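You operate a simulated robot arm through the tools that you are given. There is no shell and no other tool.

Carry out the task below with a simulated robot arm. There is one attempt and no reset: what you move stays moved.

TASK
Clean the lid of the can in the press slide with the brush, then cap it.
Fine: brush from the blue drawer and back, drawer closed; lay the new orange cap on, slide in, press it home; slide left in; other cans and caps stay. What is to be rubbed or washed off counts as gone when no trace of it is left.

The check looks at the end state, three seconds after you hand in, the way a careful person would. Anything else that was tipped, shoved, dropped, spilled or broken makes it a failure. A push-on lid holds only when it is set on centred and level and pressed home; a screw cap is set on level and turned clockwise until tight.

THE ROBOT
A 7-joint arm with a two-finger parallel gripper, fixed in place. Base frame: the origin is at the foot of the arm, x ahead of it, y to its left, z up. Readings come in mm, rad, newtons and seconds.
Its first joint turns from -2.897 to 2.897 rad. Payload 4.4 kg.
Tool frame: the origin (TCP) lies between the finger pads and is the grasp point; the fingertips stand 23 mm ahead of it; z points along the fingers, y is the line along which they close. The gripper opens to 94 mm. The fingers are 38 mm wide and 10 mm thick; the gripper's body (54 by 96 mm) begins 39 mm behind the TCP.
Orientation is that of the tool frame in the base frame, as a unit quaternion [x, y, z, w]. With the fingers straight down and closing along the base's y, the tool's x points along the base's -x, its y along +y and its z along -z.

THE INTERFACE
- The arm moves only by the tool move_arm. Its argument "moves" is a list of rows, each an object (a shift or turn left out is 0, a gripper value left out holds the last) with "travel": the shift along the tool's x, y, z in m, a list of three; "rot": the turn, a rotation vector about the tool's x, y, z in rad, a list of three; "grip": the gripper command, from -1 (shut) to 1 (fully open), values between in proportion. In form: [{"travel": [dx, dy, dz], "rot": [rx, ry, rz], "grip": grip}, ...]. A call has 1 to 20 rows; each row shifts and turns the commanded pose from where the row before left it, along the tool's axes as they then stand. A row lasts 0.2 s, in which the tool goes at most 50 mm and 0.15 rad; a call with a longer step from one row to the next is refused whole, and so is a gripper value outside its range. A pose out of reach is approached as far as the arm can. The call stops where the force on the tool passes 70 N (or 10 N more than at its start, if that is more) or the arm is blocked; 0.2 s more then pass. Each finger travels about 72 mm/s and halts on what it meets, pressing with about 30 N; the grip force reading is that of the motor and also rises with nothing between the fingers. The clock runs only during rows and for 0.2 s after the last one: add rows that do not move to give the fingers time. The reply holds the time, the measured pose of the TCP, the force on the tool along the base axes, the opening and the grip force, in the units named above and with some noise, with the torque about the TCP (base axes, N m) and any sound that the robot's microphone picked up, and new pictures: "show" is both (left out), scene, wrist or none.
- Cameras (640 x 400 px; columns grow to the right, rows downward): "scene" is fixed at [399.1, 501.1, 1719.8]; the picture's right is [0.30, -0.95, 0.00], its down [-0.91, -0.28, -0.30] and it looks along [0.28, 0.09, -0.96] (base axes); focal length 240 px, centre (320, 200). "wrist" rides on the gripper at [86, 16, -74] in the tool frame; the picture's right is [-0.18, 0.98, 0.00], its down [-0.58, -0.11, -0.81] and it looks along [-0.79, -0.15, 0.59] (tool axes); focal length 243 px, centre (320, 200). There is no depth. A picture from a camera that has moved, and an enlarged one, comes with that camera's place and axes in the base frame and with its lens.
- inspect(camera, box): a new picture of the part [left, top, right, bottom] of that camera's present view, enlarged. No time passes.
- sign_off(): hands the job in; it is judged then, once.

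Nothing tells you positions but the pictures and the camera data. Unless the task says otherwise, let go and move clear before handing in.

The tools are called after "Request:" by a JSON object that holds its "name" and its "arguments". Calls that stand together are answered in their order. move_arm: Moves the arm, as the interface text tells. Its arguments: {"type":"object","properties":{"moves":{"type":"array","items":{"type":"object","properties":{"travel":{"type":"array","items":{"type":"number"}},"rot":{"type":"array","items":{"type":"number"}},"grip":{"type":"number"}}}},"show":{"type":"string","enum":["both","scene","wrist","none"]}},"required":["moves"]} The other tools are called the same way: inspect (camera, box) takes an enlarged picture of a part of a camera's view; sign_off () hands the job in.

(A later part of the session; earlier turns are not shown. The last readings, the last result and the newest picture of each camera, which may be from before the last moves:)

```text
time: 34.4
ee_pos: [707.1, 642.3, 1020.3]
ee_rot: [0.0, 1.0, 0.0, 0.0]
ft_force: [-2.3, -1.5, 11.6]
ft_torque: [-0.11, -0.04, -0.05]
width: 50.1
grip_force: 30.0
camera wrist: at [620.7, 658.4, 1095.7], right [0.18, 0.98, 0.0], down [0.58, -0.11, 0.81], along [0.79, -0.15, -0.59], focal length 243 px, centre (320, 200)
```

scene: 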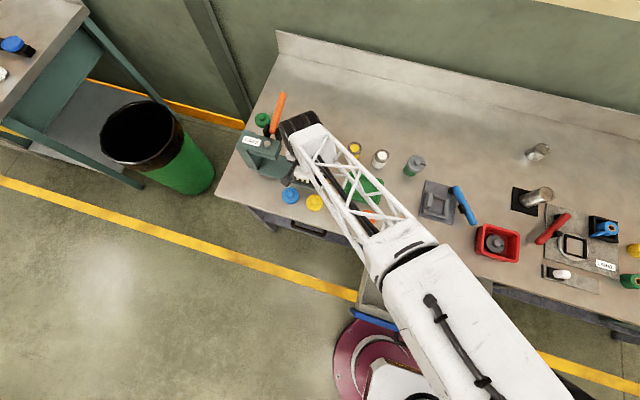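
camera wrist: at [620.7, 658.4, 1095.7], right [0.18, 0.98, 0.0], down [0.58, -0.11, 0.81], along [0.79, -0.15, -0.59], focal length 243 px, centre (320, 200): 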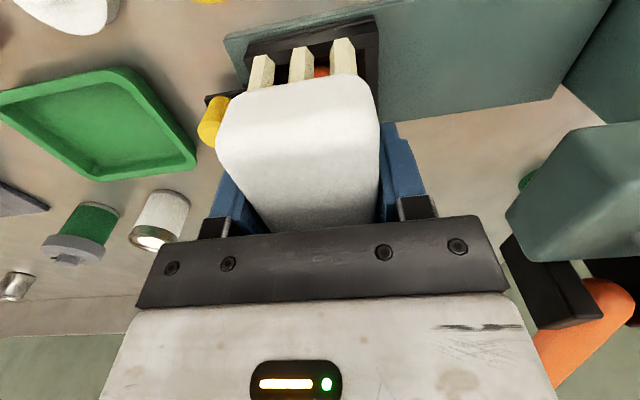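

The force is about 12 N, a bit high, so I'll ease up slightly. I'll rub in x strokes at several y offsets, lifting before each shift.

Request:
{"name": "move_arm", "arguments": {"moves": [{"travel": [0.01, 0, -0.0008]}, {"travel": [0.01, 0, 0]}, {"travel": [0.01, 0, 0]}, {"travel": [0, 0, -0.005]}, {"travel": [0, -0.008, 0]}, {"travel": [0, 0, 0.005]}, {"travel": [-0.01, 0, 0]}, {"travel": [-0.01, 0, 0]}, {"travel": [-0.01, 0, 0]}, {"travel": [0.01, 0, 0]}, {"travel": [0.01, 0, 0]}, {"travel": [0.01, 0, 0]}, {"travel": [-0.01, 0, 0]}, {"travel": [-0.01, 0, 0]}, {"travel": [-0.01, 0, 0]}, {}], "show": "wrist"}}

Request:
{"name": "move_arm", "arguments": {"moves": [{"travel": [0, 0, -0.005]}, {"travel": [0, 0.004, 0]}, {"travel": [0, 0, 0.005]}, {"travel": [0.01, 0, 0]}, {"travel": [0.01, 0, 0]}, {"travel": [0.01, 0, 0]}, {"travel": [-0.01, 0, 0]}, {"travel": [-0.01, 0, 0]}, {"travel": [-0.01, 0, 0]}, {"travel": [0, 0, -0.005]}, {"travel": [0, 0.01, 0]}, {"travel": [0, 0, 0.005]}, {"travel": [0.01, 0, 0]}, {"travel": [0.01, 0, 0]}, {"travel": [0.01, 0, 0]}, {"travel": [-0.01, 0, 0]}, {"travel": [-0.01, 0, 0]}, {"travel": [-0.01, 0, 0]}, {}], "show": "wrist"}}

```text
time: 37.8
ee_pos: [705.7, 634.7, 1022.1]
ee_rot: [0.0, 1.0, 0.0, 0.001]
ft_force: [0.3, 0.4, -0.8]
ft_torque: [-0.02, 0.0, 0.01]
width: 49.7
grip_force: 30.2
camera wrist: at [620.5, 650.8, 1095.9], right [0.18, 0.98, 0.0], down [0.58, -0.11, 0.81], along [0.79, -0.15, -0.59], focal length 243 px, centre (320, 200)
```

wrist: 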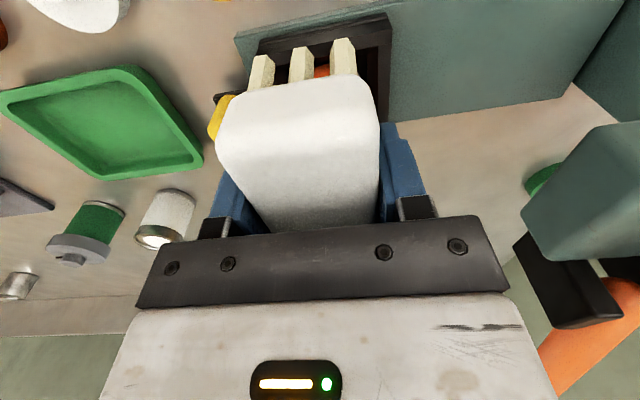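

```text
time: 41.8
ee_pos: [705.8, 649.4, 1022.9]
ee_rot: [0.0, 1.0, -0.001, 0.0]
ft_force: [-0.4, 0.0, -1.1]
ft_torque: [0.0, 0.01, 0.02]
width: 49.6
grip_force: 29.8
camera wrist: at [620.6, 665.1, 1096.6], right [0.18, 0.98, 0.0], down [0.58, -0.11, 0.81], along [0.79, -0.15, -0.59], focal length 243 px, centre (320, 200)
```

wrist: 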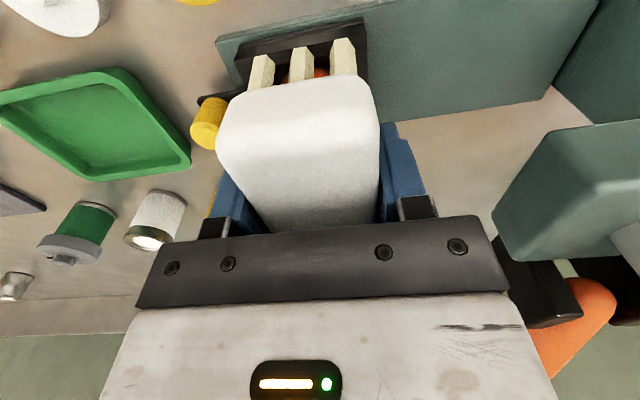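

The bristles are just clear of the lid at this height. I'll lower 2 mm and repeat the strokes, checking the force.

Request:
{"name": "move_arm", "arguments": {"moves": [{"travel": [0, -0.002, 0.0015]}, {"travel": [0, 0, 0.0007]}, {"travel": [0.01, 0, 0]}, {"travel": [0.01, 0, 0]}, {"travel": [0.01, 0, 0]}, {"travel": [-0.01, 0, 0]}, {"travel": [-0.01, 0, 0]}, {"travel": [-0.01, 0, 0]}], "show": "none"}}

Request:
{"name": "move_arm", "arguments": {"moves": [{"travel": [0.01, 0, 0]}, {"travel": [0.01, 0, 0]}, {"travel": [0.01, 0, 0]}, {"travel": [0, 0, -0.006]}, {"travel": [0, -0.005, 0]}, {"travel": [0, 0, 0.006]}, {"travel": [-0.01, 0, 0]}, {"travel": [-0.01, 0, 0]}, {"travel": [-0.01, 0, 0]}, {"travel": [0.01, 0, 0]}, {"travel": [0.01, 0, 0]}, {"travel": [0.01, 0, 0]}], "show": "none"}}

Request:
{"name": "move_arm", "arguments": {"moves": [{"travel": [0, 0, -0.006]}, {"travel": [0, -0.005, 0]}, {"travel": [0, 0, 0.006]}, {"travel": [-0.01, 0, 0]}, {"travel": [-0.01, 0, 0]}, {"travel": [-0.01, 0, 0]}, {"travel": [0.01, 0, 0]}, {"travel": [0.01, 0, 0]}, {"travel": [0.01, 0, 0]}], "show": "none"}}

Request:
{"name": "move_arm", "arguments": {"moves": [{"travel": [0, 0, -0.006]}, {"travel": [0, -0.005, 0]}, {"travel": [0, 0, 0.006]}, {"travel": [-0.01, 0, 0]}, {"travel": [-0.01, 0, 0]}, {"travel": [-0.01, 0, 0]}, {"travel": [0.01, 0, 0]}, {"travel": [0.01, 0, 0]}, {"travel": [0.01, 0, 0]}], "show": "wrist"}}

```text
time: 43.6
ee_pos: [706.0, 646.3, 1018.7]
ee_rot: [-0.001, 1.0, -0.001, 0.0]
ft_force: [-7.3, 0.5, 18.9]
ft_torque: [-0.09, 0.35, -0.02]
width: 49.7
grip_force: 29.9
```

```text
time: 46.2
ee_pos: [675.9, 641.1, 1019.7]
ee_rot: [0.0, 1.0, -0.001, 0.0]
ft_force: [0.2, 0.1, -0.3]
ft_torque: [-0.01, -0.04, 0.03]
width: 49.6
grip_force: 30.0
```

```text
time: 48.2
ee_pos: [676.4, 636.2, 1019.0]
ee_rot: [0.0, 1.0, 0.0, 0.0]
ft_force: [1.4, 1.5, 2.8]
ft_torque: [0.03, -0.22, -0.07]
width: 49.6
grip_force: 29.9
```

```text
time: 50.2
ee_pos: [675.9, 632.2, 1020.1]
ee_rot: [0.0, 1.0, 0.0, 0.0]
ft_force: [2.7, -0.2, 5.6]
ft_torque: [0.07, -0.31, -0.01]
width: 49.9
grip_force: 29.9
camera wrist: at [590.0, 647.5, 1093.6], right [0.18, 0.98, 0.0], down [0.58, -0.11, 0.81], along [0.79, -0.15, -0.59], focal length 243 px, centre (320, 200)
```

wrist: 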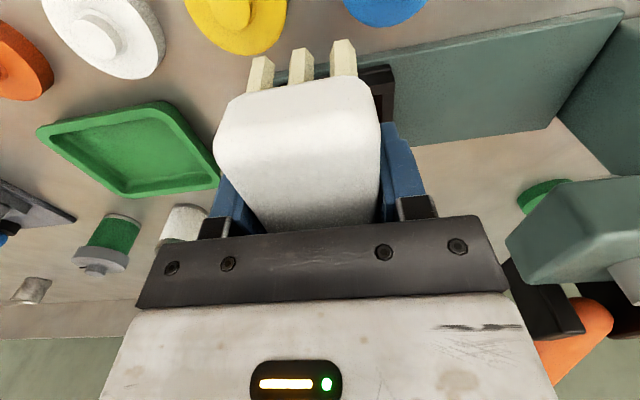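

I'll back off and check the lid.

Request:
{"name": "move_arm", "arguments": {"moves": [{"travel": [0, 0, -0.015]}, {"travel": [0, 0, -0.025]}, {"travel": [0, 0, -0.025]}, {"travel": [0.015, -0.02, -0.01]}, {"travel": [0.015, -0.025, 0]}, {"travel": [0.015, -0.025, 0]}, {"travel": [0.015, -0.025, 0]}, {"travel": [0.015, -0.025, 0]}, {"travel": [0.015, -0.025, 0]}, {"travel": [0.015, -0.025, 0]}, {"travel": [0.01, -0.025, 0]}, {"travel": [0, -0.02, 0]}, {}]}}

Request:
{"name": "inspect", "arguments": {"camera": "scene", "box": [280, 140, 360, 200]}}

Request:
{"name": "inspect", "arguments": {"camera": "scene", "box": [220, 80, 440, 240]}}

```text
time: 52.4
ee_pos: [589.2, 470.5, 962.7]
ee_rot: [0.006, 0.996, -0.057, -0.068]
ft_force: [-0.1, 0.2, -1.4]
ft_torque: [-0.01, 0.01, -0.03]
width: 49.9
grip_force: 29.5
stopped in row 10: the arm was blocked; the commanded pose is now the measured one
camera wrist: at [514.4, 496.3, 1045.9], right [0.19, 0.97, -0.14], down [0.69, -0.03, 0.73], along [0.7, -0.23, -0.67], focal length 243 px, centre (320, 200)
```

scene: 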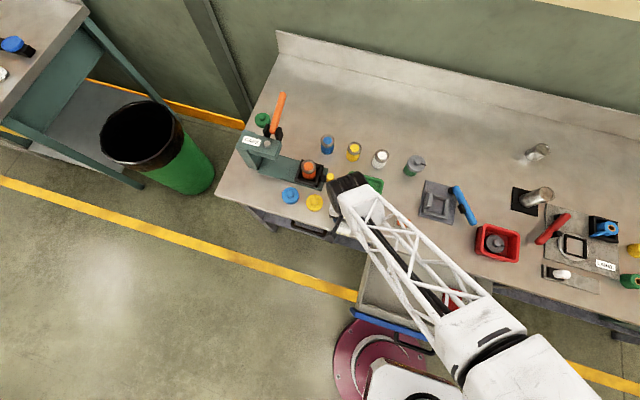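
wrist: 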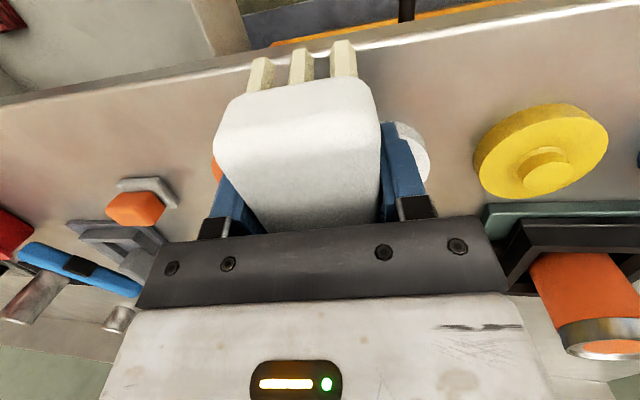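

```text
6.67 times, centred on (320, 170) of scene
camera zoom: at [399.1, 501.1, 1719.8], right [0.3, -0.95, 0.0], down [-0.91, -0.28, -0.3], along [0.28, 0.09, -0.96], focal length 1602 px, centre (320, 400)
```

zoom: 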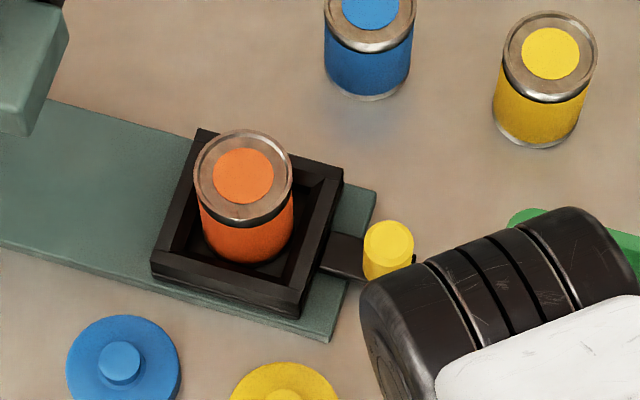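

```text
2.50 times, centred on (330, 160) of scene
camera zoom: at [399.1, 501.1, 1719.8], right [0.3, -0.95, 0.0], down [-0.91, -0.28, -0.3], along [0.28, 0.09, -0.96], focal length 601 px, centre (295, 300)
```

zoom: 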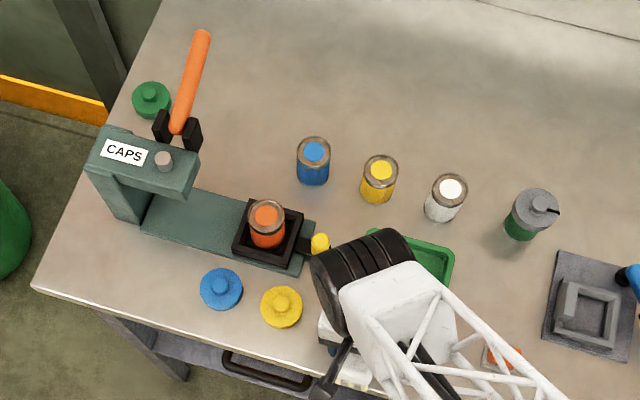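

The lid now looks clean: a plain orange disc with a bare metal rim. The arm was blocked on the way and sagged to z≈963 with a slight tilt, so I'll raise it carefully first.

Request:
{"name": "move_arm", "arguments": {"moves": [{"travel": [0, 0, -0.01]}, {"travel": [0, 0, -0.02]}, {"travel": [0, 0, -0.02]}, {}]}}

```text
time: 53.6
ee_pos: [595.9, 471.2, 985.9]
ee_rot: [0.008, 0.994, -0.069, -0.083]
ft_force: [0.7, 0.4, -1.0]
ft_torque: [-0.03, 0.03, 0.01]
width: 49.4
grip_force: 30.0
stopped in row 4: the arm was blocked; the commanded pose is now the measured one
camera wrist: at [524.6, 499.8, 1070.6], right [0.19, 0.97, -0.17], down [0.71, -0.01, 0.71], along [0.68, -0.25, -0.69], focal length 243 px, centre (320, 200)
```

scene: 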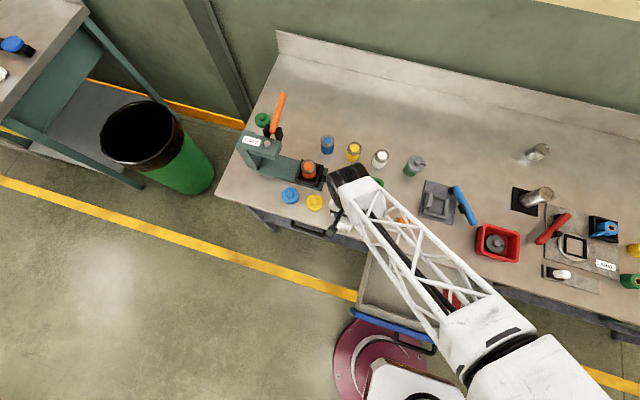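
wrist: 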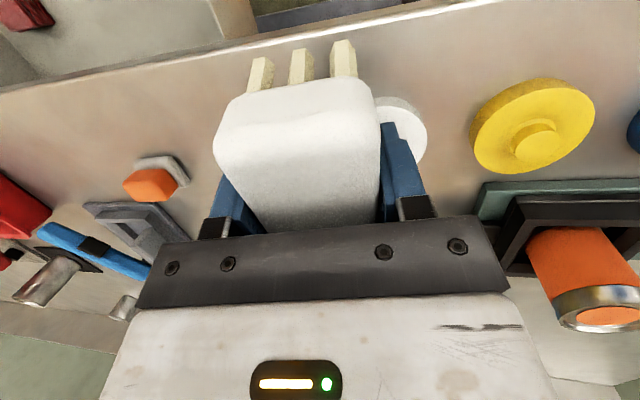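

Something limits the arm here. I'll look at the whole arm in the scene view before choosing a way out.

Request:
{"name": "inspect", "arguments": {"camera": "scene", "box": [320, 150, 640, 400]}}

Request:
{"name": "inspect", "arguments": {"camera": "wrist", "box": [0, 0, 640, 240]}}

```text
1.60 times, centred on (480, 275) of scene
camera zoom: at [399.1, 501.1, 1719.8], right [0.3, -0.95, 0.0], down [-0.91, -0.28, -0.3], along [0.28, 0.09, -0.96], focal length 384 px, centre (64, 80)
```

zoom: 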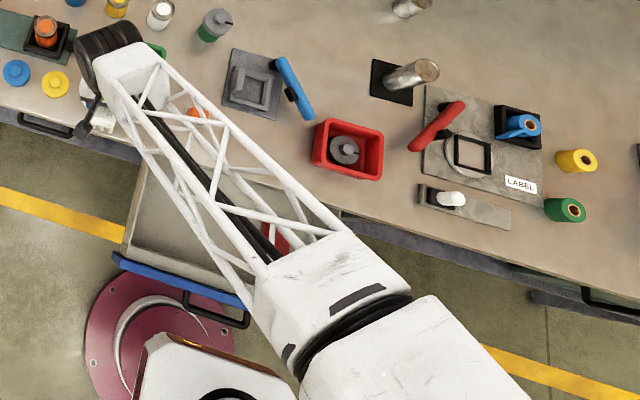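

```text
1.00 times, centred on (320, 120) of wrist (not enlarged: the box is as wide or as high as the picture)
camera zoom: at [524.6, 499.8, 1070.6], right [0.19, 0.97, -0.17], down [0.71, -0.01, 0.71], along [0.68, -0.25, -0.69], focal length 243 px, centre (320, 280)
```

zoom: 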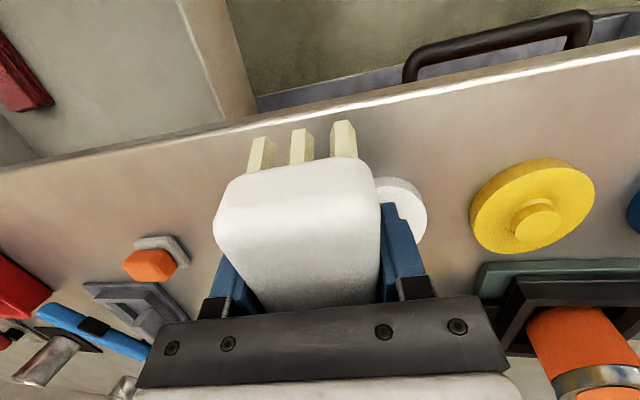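

No collision is visible, so this is probably a joint-limit posture. I'll back toward the earlier path (+y and up) while levelling the tool again.

Request:
{"name": "move_arm", "arguments": {"moves": [{"travel": [0.002, 0.02, -0.01]}, {"travel": [0.002, 0.02, -0.01], "rot": [-0.03, -0.04, -0.004]}, {"travel": [0.001, 0.02, -0.01], "rot": [-0.05, -0.06, -0.006]}, {"rot": [-0.05, -0.06, -0.006]}, {}], "show": "scene"}}

```text
time: 55.0
ee_pos: [598.9, 528.5, 975.1]
ee_rot: [0.005, 1.0, -0.02, -0.019]
ft_force: [-0.2, 0.2, -0.5]
ft_torque: [-0.01, 0.04, 0.02]
width: 49.8
grip_force: 29.9
stopped in row 5: the arm was blocked; the commanded pose is now the measured one
```

scene: 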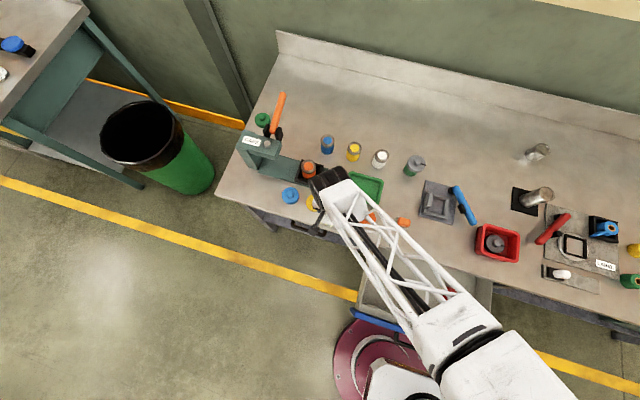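

Levelling the tool brought the height down again, so height and tilt are coupled in this posture. The bristles still clear the caps, so I'll test a small retreat toward the base.

Request:
{"name": "move_arm", "arguments": {"moves": [{"travel": [0.01, -0.01, 0]}, {"travel": [0.01, -0.01, 0]}, {}], "show": "scene"}}

Request:
{"name": "move_arm", "arguments": {"moves": [{"rot": [0, 0, 0.05]}, {"rot": [0, 0, 0.05]}, {}], "show": "scene"}}

```text
time: 55.8
ee_pos: [579.9, 511.0, 982.8]
ee_rot: [0.003, 1.0, -0.016, -0.016]
ft_force: [-0.9, -0.1, -1.0]
ft_torque: [0.0, -0.01, -0.01]
width: 49.8
grip_force: 30.3
```

scene: 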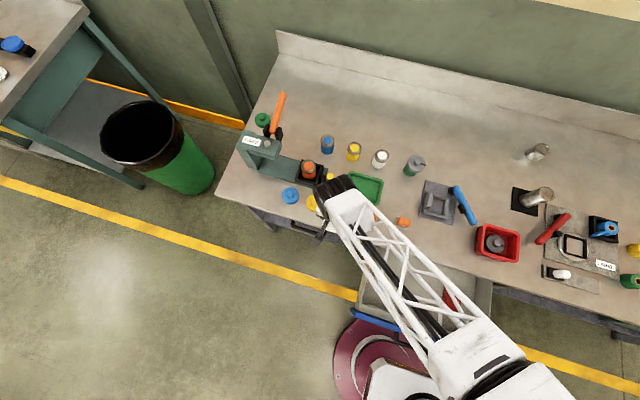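

```text
time: 56.6
ee_pos: [580.7, 509.6, 980.3]
ee_rot: [0.055, 0.998, -0.019, -0.017]
ft_force: [-0.1, 0.0, -1.4]
ft_torque: [0.01, 0.0, 0.0]
width: 49.7
grip_force: 29.7
```

scene: 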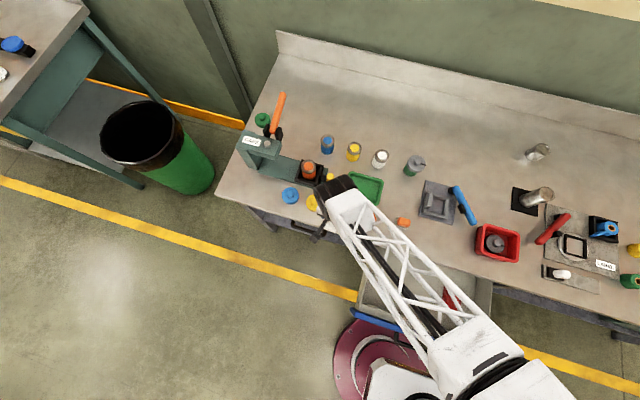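

It is following again. I'll undo that test yaw and try rising.

Request:
{"name": "move_arm", "arguments": {"moves": [{"rot": [0, 0, -0.05], "travel": [0, 0, -0.01]}, {"rot": [0, 0, -0.05], "travel": [0, 0, -0.01]}, {"travel": [0, 0, -0.01], "rot": [-0.01, -0.01, 0]}, {"travel": [0, 0, -0.01], "rot": [-0.01, -0.01, 0]}, {}], "show": "scene"}}

```text
time: 57.8
ee_pos: [582.5, 510.0, 1017.5]
ee_rot: [0.004, 1.0, -0.008, -0.007]
ft_force: [0.0, -0.2, -1.6]
ft_torque: [0.0, 0.02, 0.01]
width: 49.7
grip_force: 30.2
```

scene: 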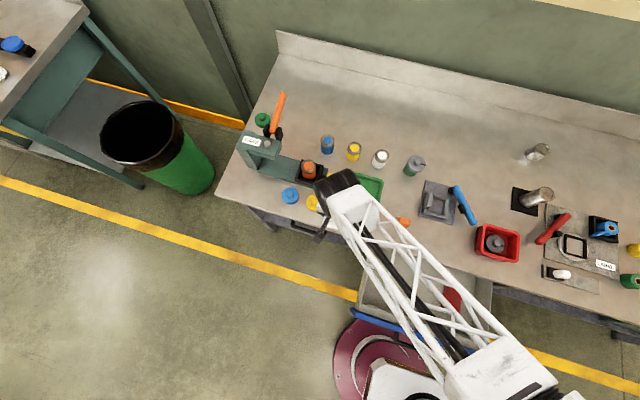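

It moves freely when commanded more slowly. I'll head back above the drawer at this height, gently, since nothing that tall is in the way.

Request:
{"name": "move_arm", "arguments": {"moves": [{"travel": [0.004, -0.008, 0], "rot": [-0.007, -0.007, 0]}, {"travel": [0.0065, -0.014, 0], "rot": [-0.007, -0.007, -0.004]}, {"travel": [0.0065, -0.014, 0], "rot": [0, 0, -0.004]}, {"travel": [0.0065, -0.014, 0]}, {"travel": [0.0065, -0.014, 0]}, {"travel": [0.0065, -0.014, 0]}, {"travel": [0.0065, -0.014, 0]}, {"travel": [0.0065, -0.014, 0]}, {"travel": [0.0065, -0.014, 0]}, {"travel": [0.0065, -0.014, 0]}, {"travel": [0.0065, -0.014, 0]}, {"travel": [0.0065, -0.014, 0]}, {"travel": [0.0065, -0.014, 0]}, {"travel": [0.0065, -0.014, 0]}, {"travel": [0.0065, -0.014, 0]}, {"travel": [0.0065, -0.014, 0]}, {"travel": [0.0065, -0.014, 0]}, {"travel": [0.0065, -0.014, 0]}, {"travel": [0.0065, -0.014, 0]}, {}]}}

Request:
{"name": "inspect", "arguments": {"camera": "scene", "box": [280, 140, 360, 200]}}

Request:
{"name": "inspect", "arguments": {"camera": "scene", "box": [350, 240, 510, 350]}}

```text
time: 62.0
ee_pos: [460.7, 250.4, 1019.3]
ee_rot: [0.001, 1.0, -0.001, -0.001]
ft_force: [0.5, 0.3, -0.9]
ft_torque: [0.01, 0.0, 0.01]
width: 49.5
grip_force: 29.8
camera wrist: at [374.8, 267.1, 1094.3], right [0.19, 0.98, 0.0], down [0.58, -0.11, 0.81], along [0.79, -0.15, -0.59], focal length 243 px, centre (320, 200)
```

scene: 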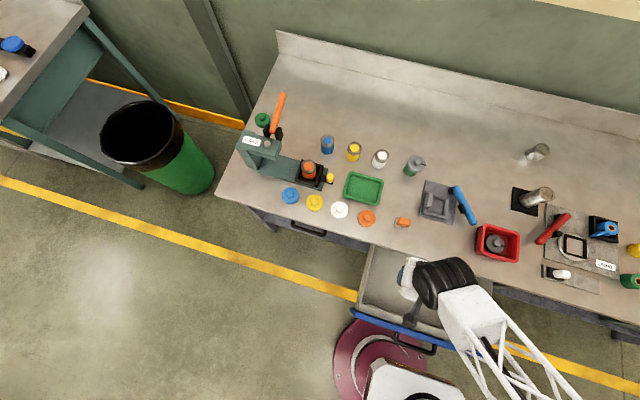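
wrist: 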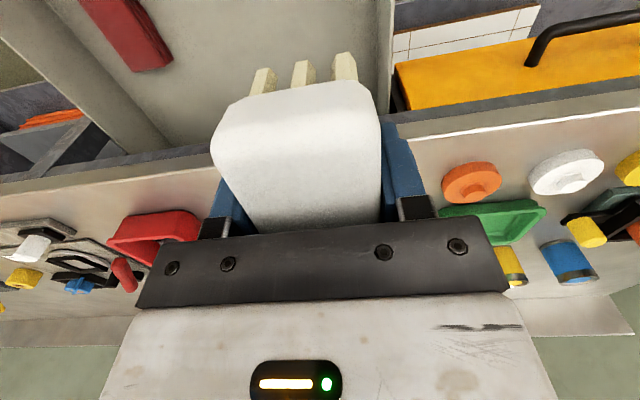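

```text
6.67 times, centred on (320, 170) of scene
camera zoom: at [399.1, 501.1, 1719.8], right [0.3, -0.95, 0.0], down [-0.91, -0.28, -0.3], along [0.28, 0.09, -0.96], focal length 1602 px, centre (320, 400)
```

zoom: 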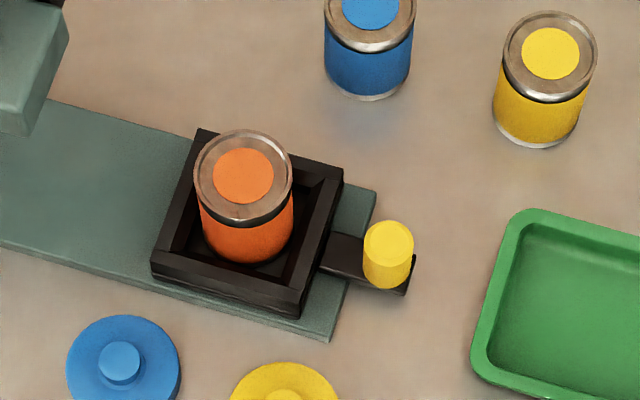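

```text
3.64 times, centred on (430, 295) of scene
camera zoom: at [399.1, 501.1, 1719.8], right [0.3, -0.95, 0.0], down [-0.91, -0.28, -0.3], along [0.28, 0.09, -0.96], focal length 874 px, centre (-80, -146)
```

zoom: 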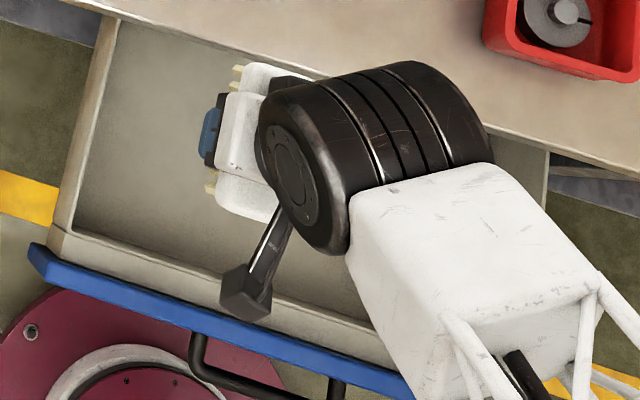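

The lid looks clean from above. I'll zoom tighter to compare it with a neighbouring can before putting the brush away.

Request:
{"name": "inspect", "arguments": {"camera": "scene", "box": [298, 152, 328, 176]}}

Request:
{"name": "inspect", "arguments": {"camera": "scene", "box": [316, 128, 376, 168]}}

```text
16.00 times, centred on (313, 164) of scene
camera zoom: at [399.1, 501.1, 1719.8], right [0.3, -0.95, 0.0], down [-0.91, -0.28, -0.3], along [0.28, 0.09, -0.96], focal length 3844 px, centre (432, 776)
```

zoom: 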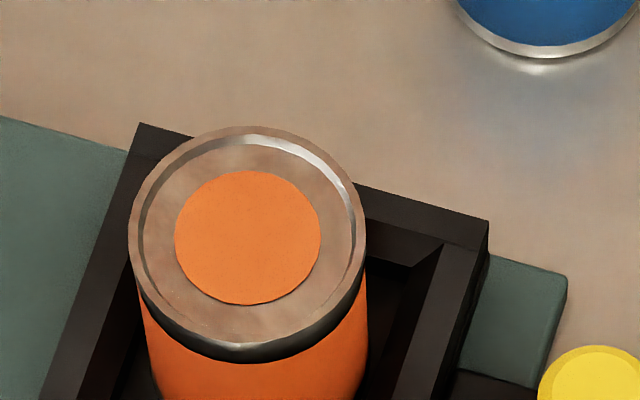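

```text
10.00 times, centred on (346, 148) of scene
camera zoom: at [399.1, 501.1, 1719.8], right [0.3, -0.95, 0.0], down [-0.91, -0.28, -0.3], along [0.28, 0.09, -0.96], focal length 2402 px, centre (60, 720)
```

zoom: 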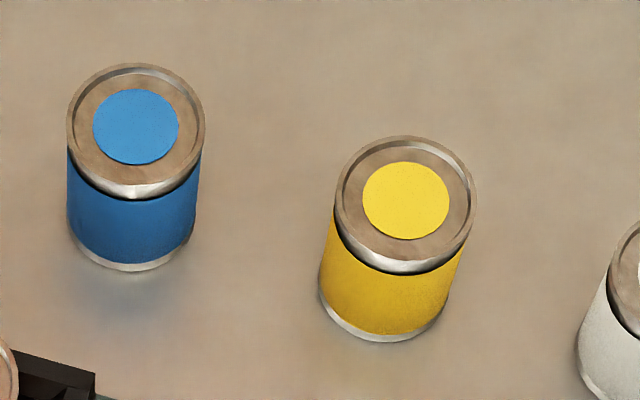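

The lid is clean and matches the other cans. Next I'll lower the brush back to where it lay.

Request:
{"name": "move_arm", "arguments": {"moves": [{"travel": [0.004, -0.01, 0.005]}, {"travel": [0.004, -0.0095, 0.015]}, {"travel": [0, 0, 0.02]}, {"travel": [0, 0, 0.02]}, {"travel": [0, 0, 0.02]}, {"travel": [0, 0, 0.02]}, {"travel": [0, 0, 0.02]}, {"travel": [0, 0, 0.02]}, {"travel": [0, 0, 0.02]}, {"travel": [0, 0, 0.02]}, {"travel": [0, 0, 0.02]}, {"travel": [0, 0, 0.02]}, {"travel": [0, 0, 0.02]}, {"travel": [0, 0, 0.02]}, {"travel": [0, 0, 0.015]}, {"travel": [0, 0, 0.01]}, {}]}}

Request:
{"name": "inspect", "arguments": {"camera": "wrist", "box": [160, 0, 480, 200]}}

```text
time: 65.6
ee_pos: [450.6, 231.1, 735.3]
ee_rot: [0.001, 1.0, -0.001, 0.0]
ft_force: [-0.1, 0.6, -0.3]
ft_torque: [0.03, -0.02, 0.03]
width: 49.8
grip_force: 30.6
camera wrist: at [365.4, 247.0, 810.0], right [0.19, 0.98, 0.0], down [0.58, -0.11, 0.81], along [0.79, -0.15, -0.59], focal length 243 px, centre (320, 200)
```

scene: 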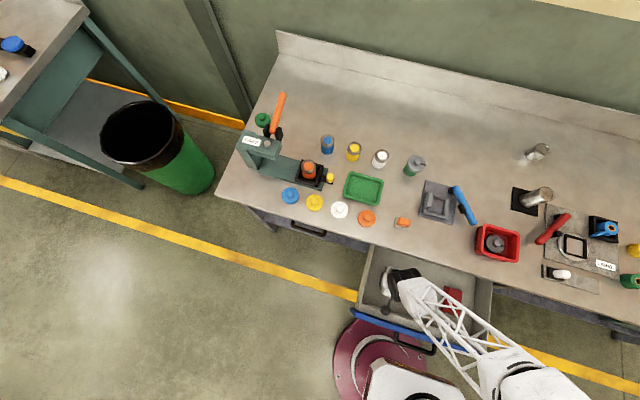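
wrist: 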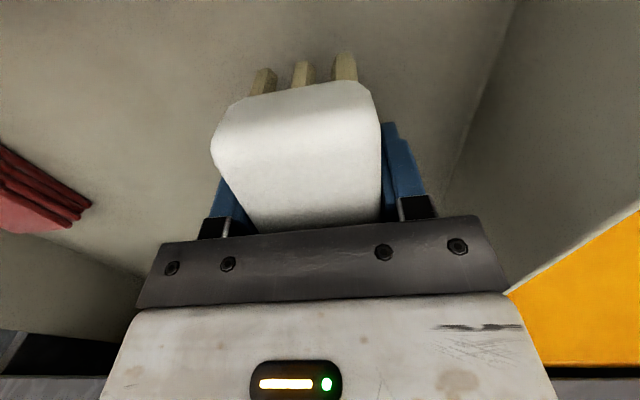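

```text
2.00 times, centred on (320, 100) of wrist
camera zoom: at [365.4, 247.0, 810.0], right [0.19, 0.98, 0.0], down [0.58, -0.11, 0.81], along [0.79, -0.15, -0.59], focal length 485 px, centre (320, 400)
```

zoom: 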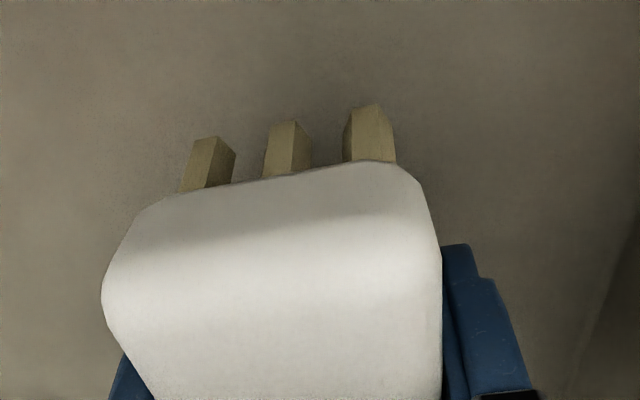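

The brush has pitched a few degrees in the grip with its near end slightly up. I'll lower until it touches, then let go.

Request:
{"name": "move_arm", "arguments": {"moves": [{"travel": [0, 0, 0.008]}, {"travel": [0, 0, 0.005]}, {}], "show": "none"}}

Request:
{"name": "move_arm", "arguments": {"moves": [{"travel": [0, 0, 0.003]}, {}], "show": "none"}}

Request:
{"name": "move_arm", "arguments": {"moves": [{"travel": [0, 0, 0.003]}, {}], "show": "none"}}

```text
time: 66.4
ee_pos: [452.7, 231.3, 722.6]
ee_rot: [0.001, 1.0, -0.001, 0.0]
ft_force: [0.5, 0.1, -1.0]
ft_torque: [0.0, -0.01, 0.0]
width: 49.8
grip_force: 29.9
```

```text
time: 67.0
ee_pos: [451.5, 230.9, 719.1]
ee_rot: [0.001, 1.0, -0.001, 0.0]
ft_force: [-0.3, -1.0, -1.0]
ft_torque: [-0.02, 0.02, 0.01]
width: 49.8
grip_force: 29.9
```

```text
time: 67.6
ee_pos: [452.2, 231.5, 716.8]
ee_rot: [0.001, 1.0, 0.0, 0.0]
ft_force: [-0.5, 0.2, -1.7]
ft_torque: [-0.03, -0.02, 0.02]
width: 49.6
grip_force: 29.9
```

Request:
{"name": "move_arm", "arguments": {"moves": [{"travel": [0, 0, 0.002]}, {}], "show": "none"}}

Request:
{"name": "move_arm", "arguments": {"moves": [{"travel": [0, 0, 0.002]}, {}], "show": "wrist"}}

```text
time: 68.2
ee_pos: [451.1, 231.1, 714.3]
ee_rot: [0.0, 1.0, -0.001, 0.0]
ft_force: [0.6, -0.5, -1.9]
ft_torque: [0.03, 0.03, 0.02]
width: 49.5
grip_force: 30.3
```

```text
time: 68.8
ee_pos: [451.6, 231.4, 712.3]
ee_rot: [0.0, 1.0, -0.001, 0.0]
ft_force: [0.3, -0.2, -0.6]
ft_torque: [-0.05, -0.02, 0.0]
width: 49.6
grip_force: 29.5
camera wrist: at [366.0, 247.0, 787.3], right [0.19, 0.98, 0.0], down [0.58, -0.11, 0.81], along [0.79, -0.15, -0.59], focal length 243 px, centre (320, 200)
```

wrist: 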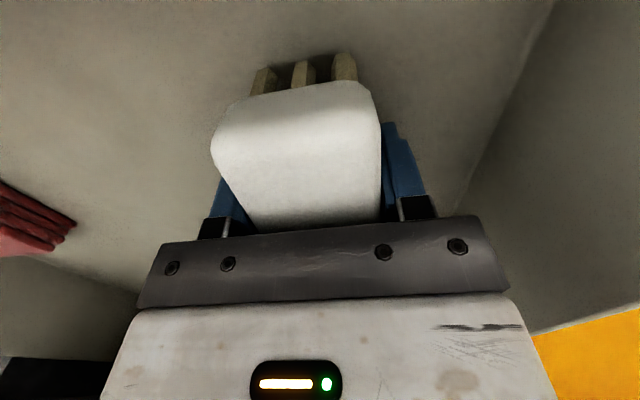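

Request:
{"name": "move_arm", "arguments": {"moves": [{"travel": [0, 0, 0.002]}, {}], "show": "none"}}

Request:
{"name": "move_arm", "arguments": {"moves": [{"travel": [0, 0, 0.002]}, {}], "show": "none"}}

Request:
{"name": "move_arm", "arguments": {"moves": [{"travel": [0, 0, 0.0015]}, {}], "show": "wrist"}}

```text
time: 69.4
ee_pos: [450.9, 231.3, 711.6]
ee_rot: [0.001, 1.0, -0.001, -0.001]
ft_force: [0.2, -0.1, -2.2]
ft_torque: [-0.01, 0.03, 0.0]
width: 49.8
grip_force: 29.9
```

```text
time: 70.0
ee_pos: [450.9, 231.2, 709.0]
ee_rot: [0.001, 1.0, -0.001, 0.0]
ft_force: [-0.7, 0.2, -2.0]
ft_torque: [0.03, 0.02, -0.03]
width: 49.6
grip_force: 29.5
```

```text
time: 70.6
ee_pos: [451.4, 230.8, 708.5]
ee_rot: [0.001, 1.0, -0.001, 0.0]
ft_force: [2.3, -2.1, 17.3]
ft_torque: [0.02, 0.71, 0.14]
width: 49.5
grip_force: 30.3
camera wrist: at [366.4, 247.3, 782.1], right [0.19, 0.98, 0.0], down [0.58, -0.11, 0.81], along [0.79, -0.15, -0.59], focal length 243 px, centre (320, 200)
```

wrist: 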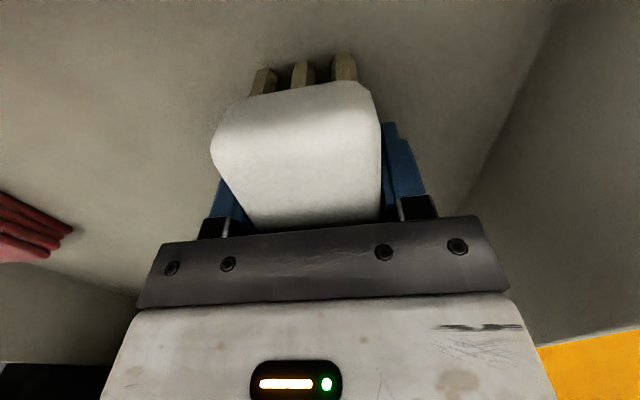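

The brush touches the floor at its near end. I'll ease up a hair, release it and rise slowly.

Request:
{"name": "move_arm", "arguments": {"moves": [{"travel": [0, 0, -0.001]}, {"grip": 0.65}, {}, {}, {}, {"travel": [0, 0, -0.01]}, {"travel": [0, 0, -0.015]}, {"travel": [0, 0, -0.02]}, {"travel": [0, 0, -0.02]}, {}]}}

Request:
{"name": "inspect", "arguments": {"camera": "scene", "box": [350, 240, 510, 350]}}

```text
time: 72.8
ee_pos: [452.0, 230.9, 773.0]
ee_rot: [0.001, 1.0, -0.001, -0.001]
ft_force: [-0.3, -0.4, -0.2]
ft_torque: [0.0, 0.02, 0.01]
width: 77.6
grip_force: 0.0
camera wrist: at [366.3, 246.5, 847.4], right [0.19, 0.98, 0.0], down [0.58, -0.11, 0.81], along [0.79, -0.15, -0.59], focal length 243 px, centre (320, 200)
```

scene: 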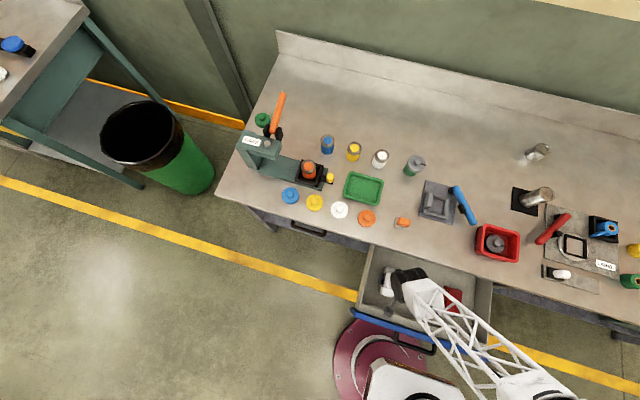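
wrist: 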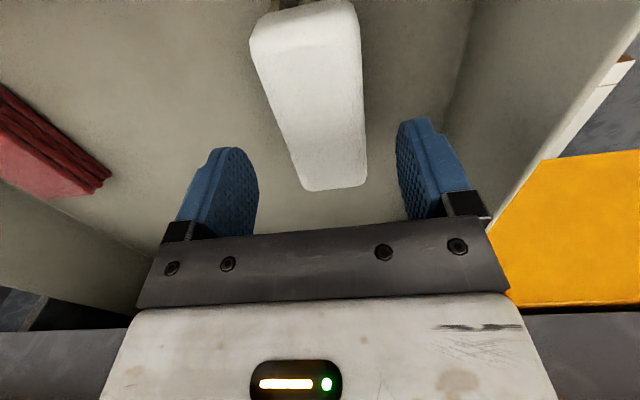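

```text
3.64 times, centred on (430, 295) of scene
camera zoom: at [399.1, 501.1, 1719.8], right [0.3, -0.95, 0.0], down [-0.91, -0.28, -0.3], along [0.28, 0.09, -0.96], focal length 874 px, centre (-80, -146)
```

zoom: 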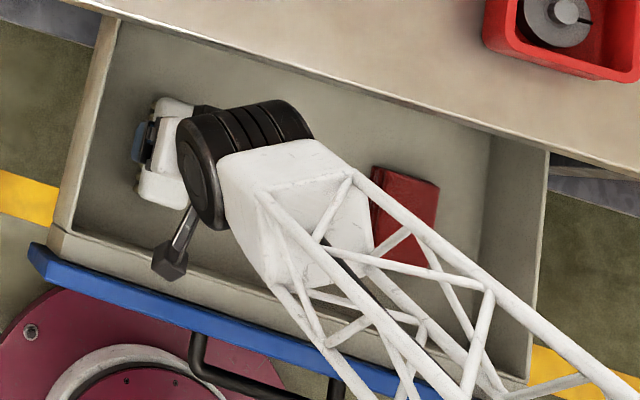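

The brush is back in the drawer. Next I'll close the drawer: I'll rise, move in front of the blue panel to the left of its handle, and look at the panel first.

Request:
{"name": "move_arm", "arguments": {"moves": [{"travel": [0, 0, -0.02], "grip": -1}, {"travel": [0, 0, -0.025]}, {"travel": [0, 0, -0.025]}, {"travel": [0, 0, -0.025]}, {"travel": [0.015, -0.003, -0.015]}, {"travel": [0.015, -0.003, -0.01]}, {"travel": [0.015, -0.003, 0]}, {"travel": [0.015, -0.003, 0]}, {"travel": [0.015, -0.003, 0]}, {"travel": [0.015, -0.003, 0]}, {"travel": [0.015, -0.003, 0]}, {"travel": [0.015, -0.003, 0]}, {"travel": [0.015, -0.003, 0]}, {"travel": [0.015, -0.003, 0]}, {}]}}

Request:
{"name": "inspect", "arguments": {"camera": "scene", "box": [330, 240, 510, 360]}}

```text
time: 76.0
ee_pos: [301.6, 201.3, 893.6]
ee_rot: [0.001, 1.0, -0.001, -0.001]
ft_force: [-0.2, -0.3, 0.6]
ft_torque: [0.03, -0.01, -0.01]
width: 0.0
grip_force: 29.8
camera wrist: at [216.3, 217.4, 968.5], right [0.19, 0.98, 0.0], down [0.58, -0.11, 0.81], along [0.79, -0.15, -0.59], focal length 243 px, centre (320, 200)
```

scene: 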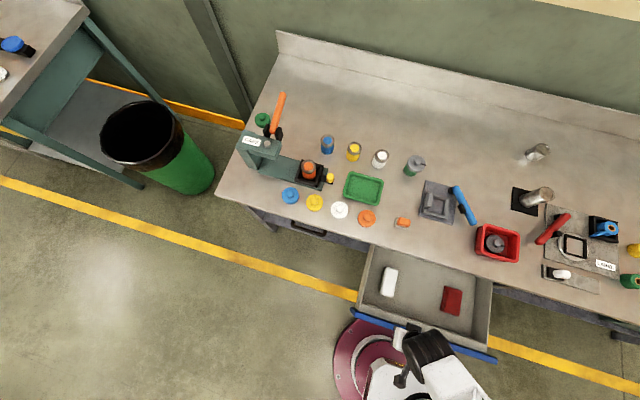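
wrist: 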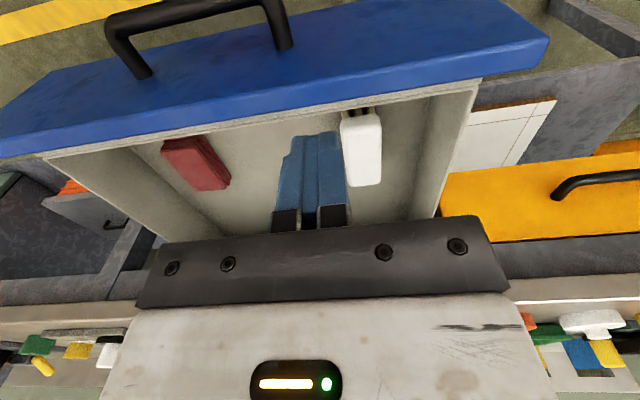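

```text
3.33 times, centred on (420, 300) of scene
camera zoom: at [399.1, 501.1, 1719.8], right [0.3, -0.95, 0.0], down [-0.91, -0.28, -0.3], along [0.28, 0.09, -0.96], focal length 801 px, centre (-13, -133)
```

zoom: 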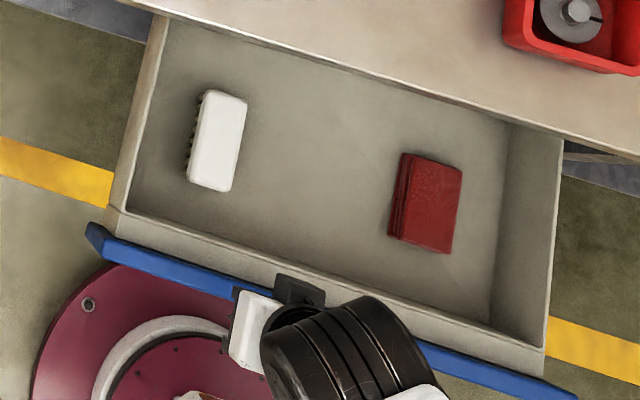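

Request:
{"name": "inspect", "arguments": {"camera": "wrist", "box": [340, 0, 640, 180]}}

Request:
{"name": "inspect", "arguments": {"camera": "scene", "box": [340, 290, 420, 350]}}

```text
2.13 times, centred on (490, 90) of wrist
camera zoom: at [216.3, 217.4, 968.5], right [0.19, 0.98, 0.0], down [0.58, -0.11, 0.81], along [0.79, -0.15, -0.59], focal length 518 px, centre (-43, 435)
```

zoom: 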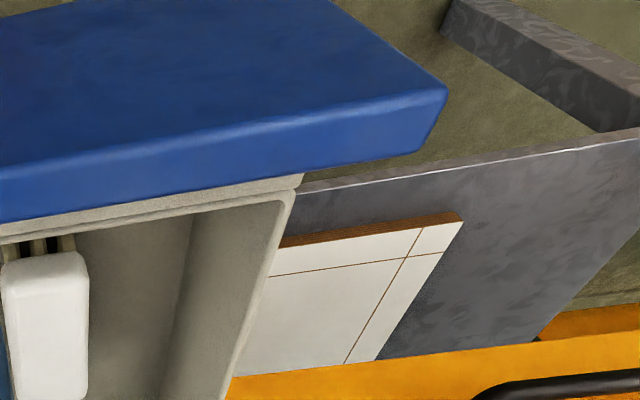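

```text
6.67 times, centred on (380, 320) of scene
camera zoom: at [399.1, 501.1, 1719.8], right [0.3, -0.95, 0.0], down [-0.91, -0.28, -0.3], along [0.28, 0.09, -0.96], focal length 1602 px, centre (-80, -600)
```

zoom: 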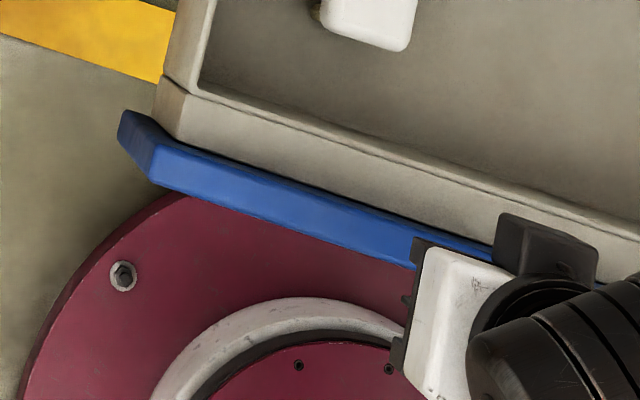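

The blue panel's top is at about z≈805 and its front face is near x≈300. The handle ends at about y≈171. I'll tilt the tool forward 20° so the fingertips lead, go down in front of the panel at y≈205, and push.

Request:
{"name": "move_arm", "arguments": {"moves": [{"travel": [0.012, 0.001, 0]}, {"travel": [0.012, 0.001, 0]}, {"travel": [0.012, 0.001, 0]}, {"travel": [0.01, 0.001, 0]}, {"rot": [0, -0.09, 0]}, {"rot": [0, -0.09, 0]}, {"rot": [0, -0.09, 0]}, {"rot": [0, -0.08, 0]}, {}]}}

```text
time: 78.0
ee_pos: [255.5, 205.6, 893.3]
ee_rot: [0.001, 0.985, -0.001, 0.175]
ft_force: [0.3, -0.3, 0.2]
ft_torque: [0.0, -0.01, 0.02]
width: 0.0
grip_force: 30.1
camera wrist: at [150.3, 222.2, 933.6], right [0.17, 0.98, 0.06], down [0.27, -0.11, 0.96], along [0.95, -0.15, -0.28], focal length 243 px, centre (320, 200)
```

scene: 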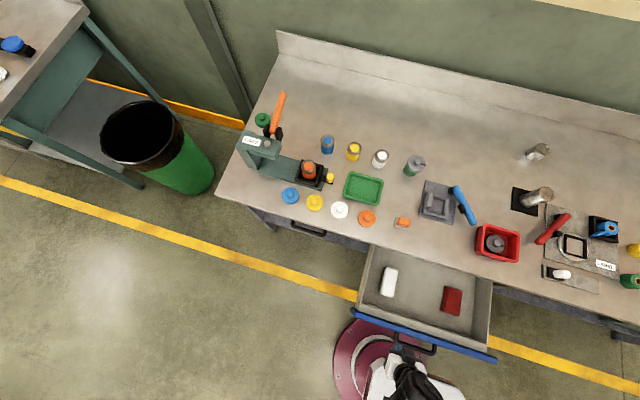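
wrist: 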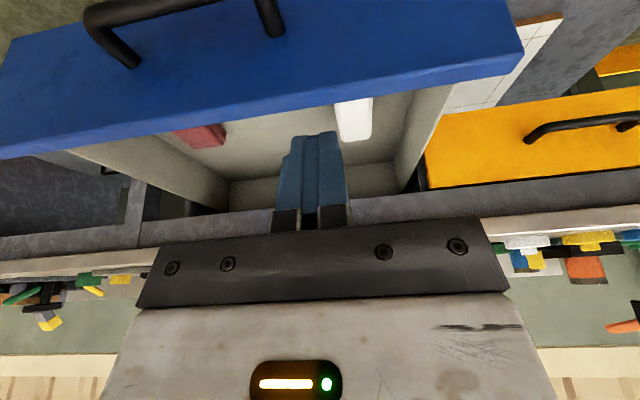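

Request:
{"name": "move_arm", "arguments": {"moves": [{"travel": [0.00517, 0, 0.01409]}, {"travel": [0.00517, 0, 0.01409]}, {"travel": [0.00517, 0, 0.01409]}, {"travel": [0.00517, 0, 0.01409]}, {"travel": [0.00517, 0, 0.01409]}, {"travel": [0.00517, 0, 0.01409]}, {"travel": [0.00517, 0, 0.01409]}, {}]}}

```text
time: 79.8
ee_pos: [253.6, 205.2, 786.5]
ee_rot: [0.0, 0.985, -0.001, 0.174]
ft_force: [0.4, 0.2, 0.5]
ft_torque: [0.01, -0.01, 0.01]
width: 0.1
grip_force: 29.9
camera wrist: at [148.3, 221.7, 827.2], right [0.17, 0.98, 0.06], down [0.27, -0.11, 0.96], along [0.95, -0.15, -0.28], focal length 243 px, centre (320, 200)
```

scene: 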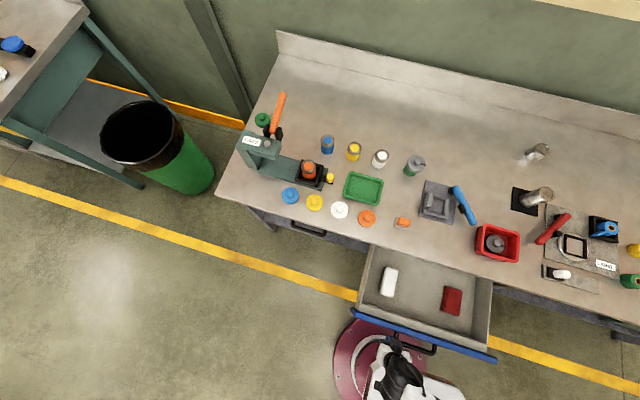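
wrist: 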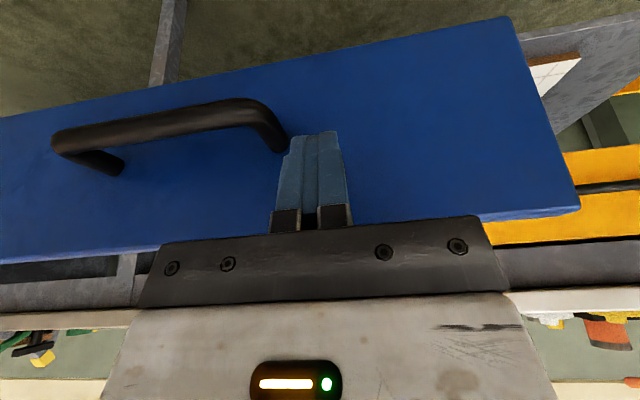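

The fingertips are in front of the panel but close to the handle's end. I'll shift +y by 20 mm and then push forward gently.

Request:
{"name": "move_arm", "arguments": {"moves": [{"travel": [0, 0.01, 0]}, {"travel": [0, 0.01, 0]}, {"travel": [-0.0094, 0, 0.00345]}, {"travel": [-0.0094, 0, 0.00345]}, {"travel": [-0.0094, 0, 0.00345]}, {"travel": [-0.0094, 0, 0.00345]}, {}]}}

```text
time: 81.4
ee_pos: [295.2, 225.9, 789.4]
ee_rot: [0.0, 0.985, 0.0, 0.173]
ft_force: [-0.2, -0.1, 0.7]
ft_torque: [0.02, 0.02, -0.01]
width: 0.0
grip_force: 29.8
camera wrist: at [189.1, 241.6, 828.8], right [0.17, 0.98, 0.06], down [0.27, -0.11, 0.96], along [0.95, -0.15, -0.28], focal length 243 px, centre (320, 200)
```

scene: 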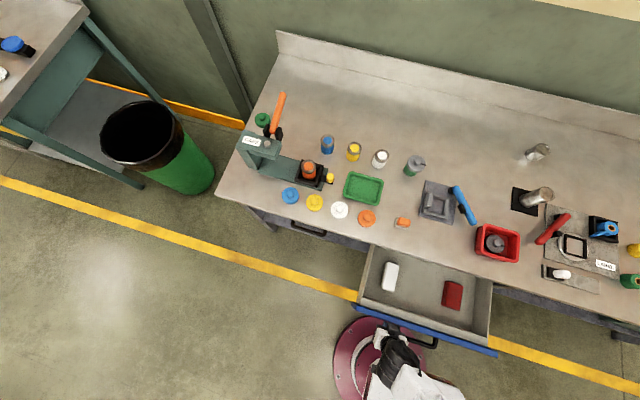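
wrist: 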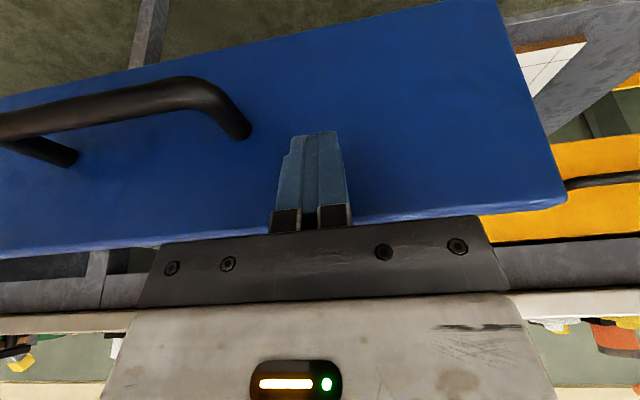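

Request:
{"name": "move_arm", "arguments": {"moves": [{"travel": [-0.0047, 0, 0.0017]}, {"travel": [-0.0047, 0, 0.0017]}, {"travel": [-0.0094, 0, 0.00345]}, {"travel": [-0.0094, 0, 0.00345]}, {"travel": [-0.0094, 0, 0.00345]}, {"travel": [-0.0094, 0, 0.00345]}, {"travel": [-0.0094, 0, 0.00345]}, {"travel": [-0.0094, 0, 0.00345]}, {"travel": [-0.0094, 0, 0.00345]}, {"travel": [-0.0094, 0, 0.00345]}, {"travel": [-0.0094, 0, 0.00345]}, {"travel": [-0.0094, 0, 0.00345]}, {}]}}

```text
time: 84.2
ee_pos: [406.6, 225.0, 788.9]
ee_rot: [0.0, 0.985, -0.001, 0.174]
ft_force: [-1.4, -0.5, 0.0]
ft_torque: [-0.02, 0.05, 0.03]
width: 0.0
grip_force: 29.9
camera wrist: at [300.4, 241.2, 829.2], right [0.17, 0.98, 0.06], down [0.27, -0.11, 0.96], along [0.95, -0.15, -0.28], focal length 243 px, centre (320, 200)
```

scene: 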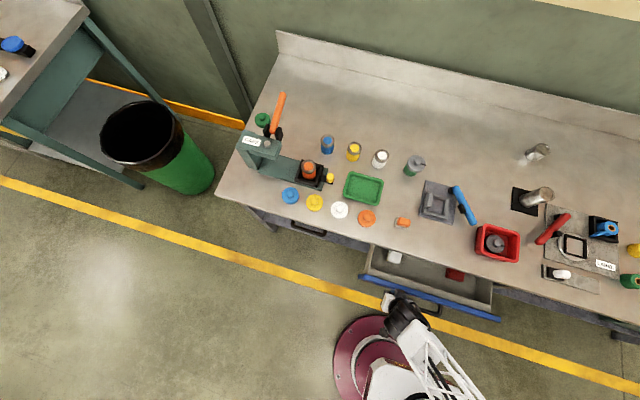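
wrist: 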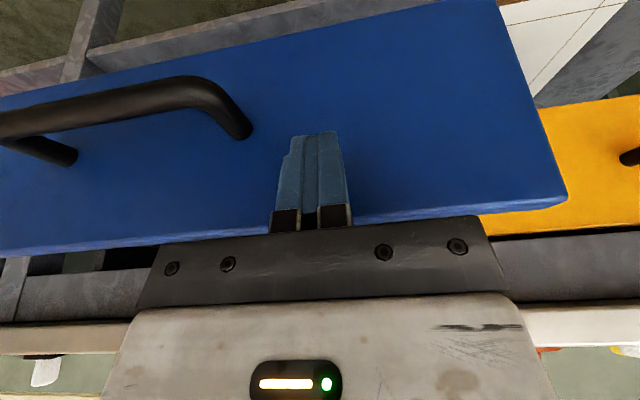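

The drawer is closing smoothly with little force, so I'll continue pushing.

Request:
{"name": "move_arm", "arguments": {"moves": [{"travel": [-0.0094, 0, 0.00345]}, {"travel": [-0.0094, 0, 0.00345]}, {"travel": [-0.0094, 0, 0.00345]}, {"travel": [-0.0094, 0, 0.00345]}, {"travel": [-0.0094, 0, 0.00345]}, {"travel": [-0.0094, 0, 0.00345]}, {"travel": [-0.0094, 0, 0.00345]}, {"travel": [-0.0094, 0, 0.00345]}, {}]}}

```text
time: 86.2
ee_pos: [485.7, 225.4, 790.1]
ee_rot: [-0.001, 0.985, -0.001, 0.174]
ft_force: [0.1, -0.6, 0.5]
ft_torque: [0.0, 0.0, 0.01]
width: 0.1
grip_force: 30.0
camera wrist: at [379.5, 241.5, 829.7], right [0.17, 0.98, 0.06], down [0.27, -0.11, 0.96], along [0.95, -0.15, -0.28], focal length 243 px, centre (320, 200)
```

scene: 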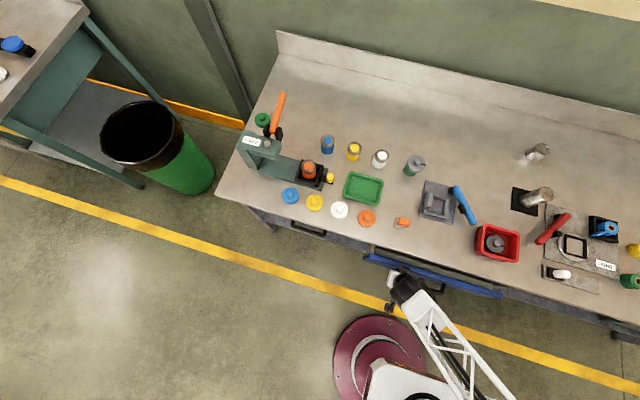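
wrist: 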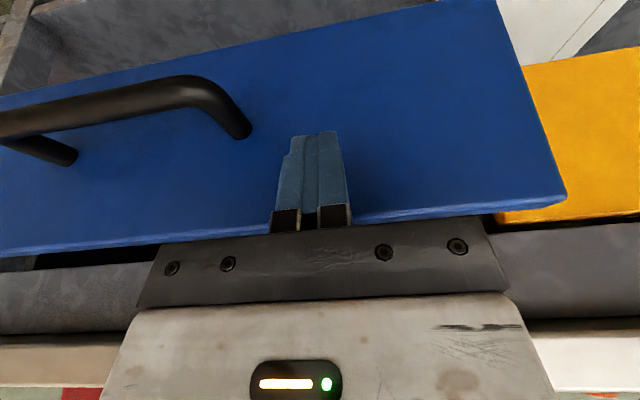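

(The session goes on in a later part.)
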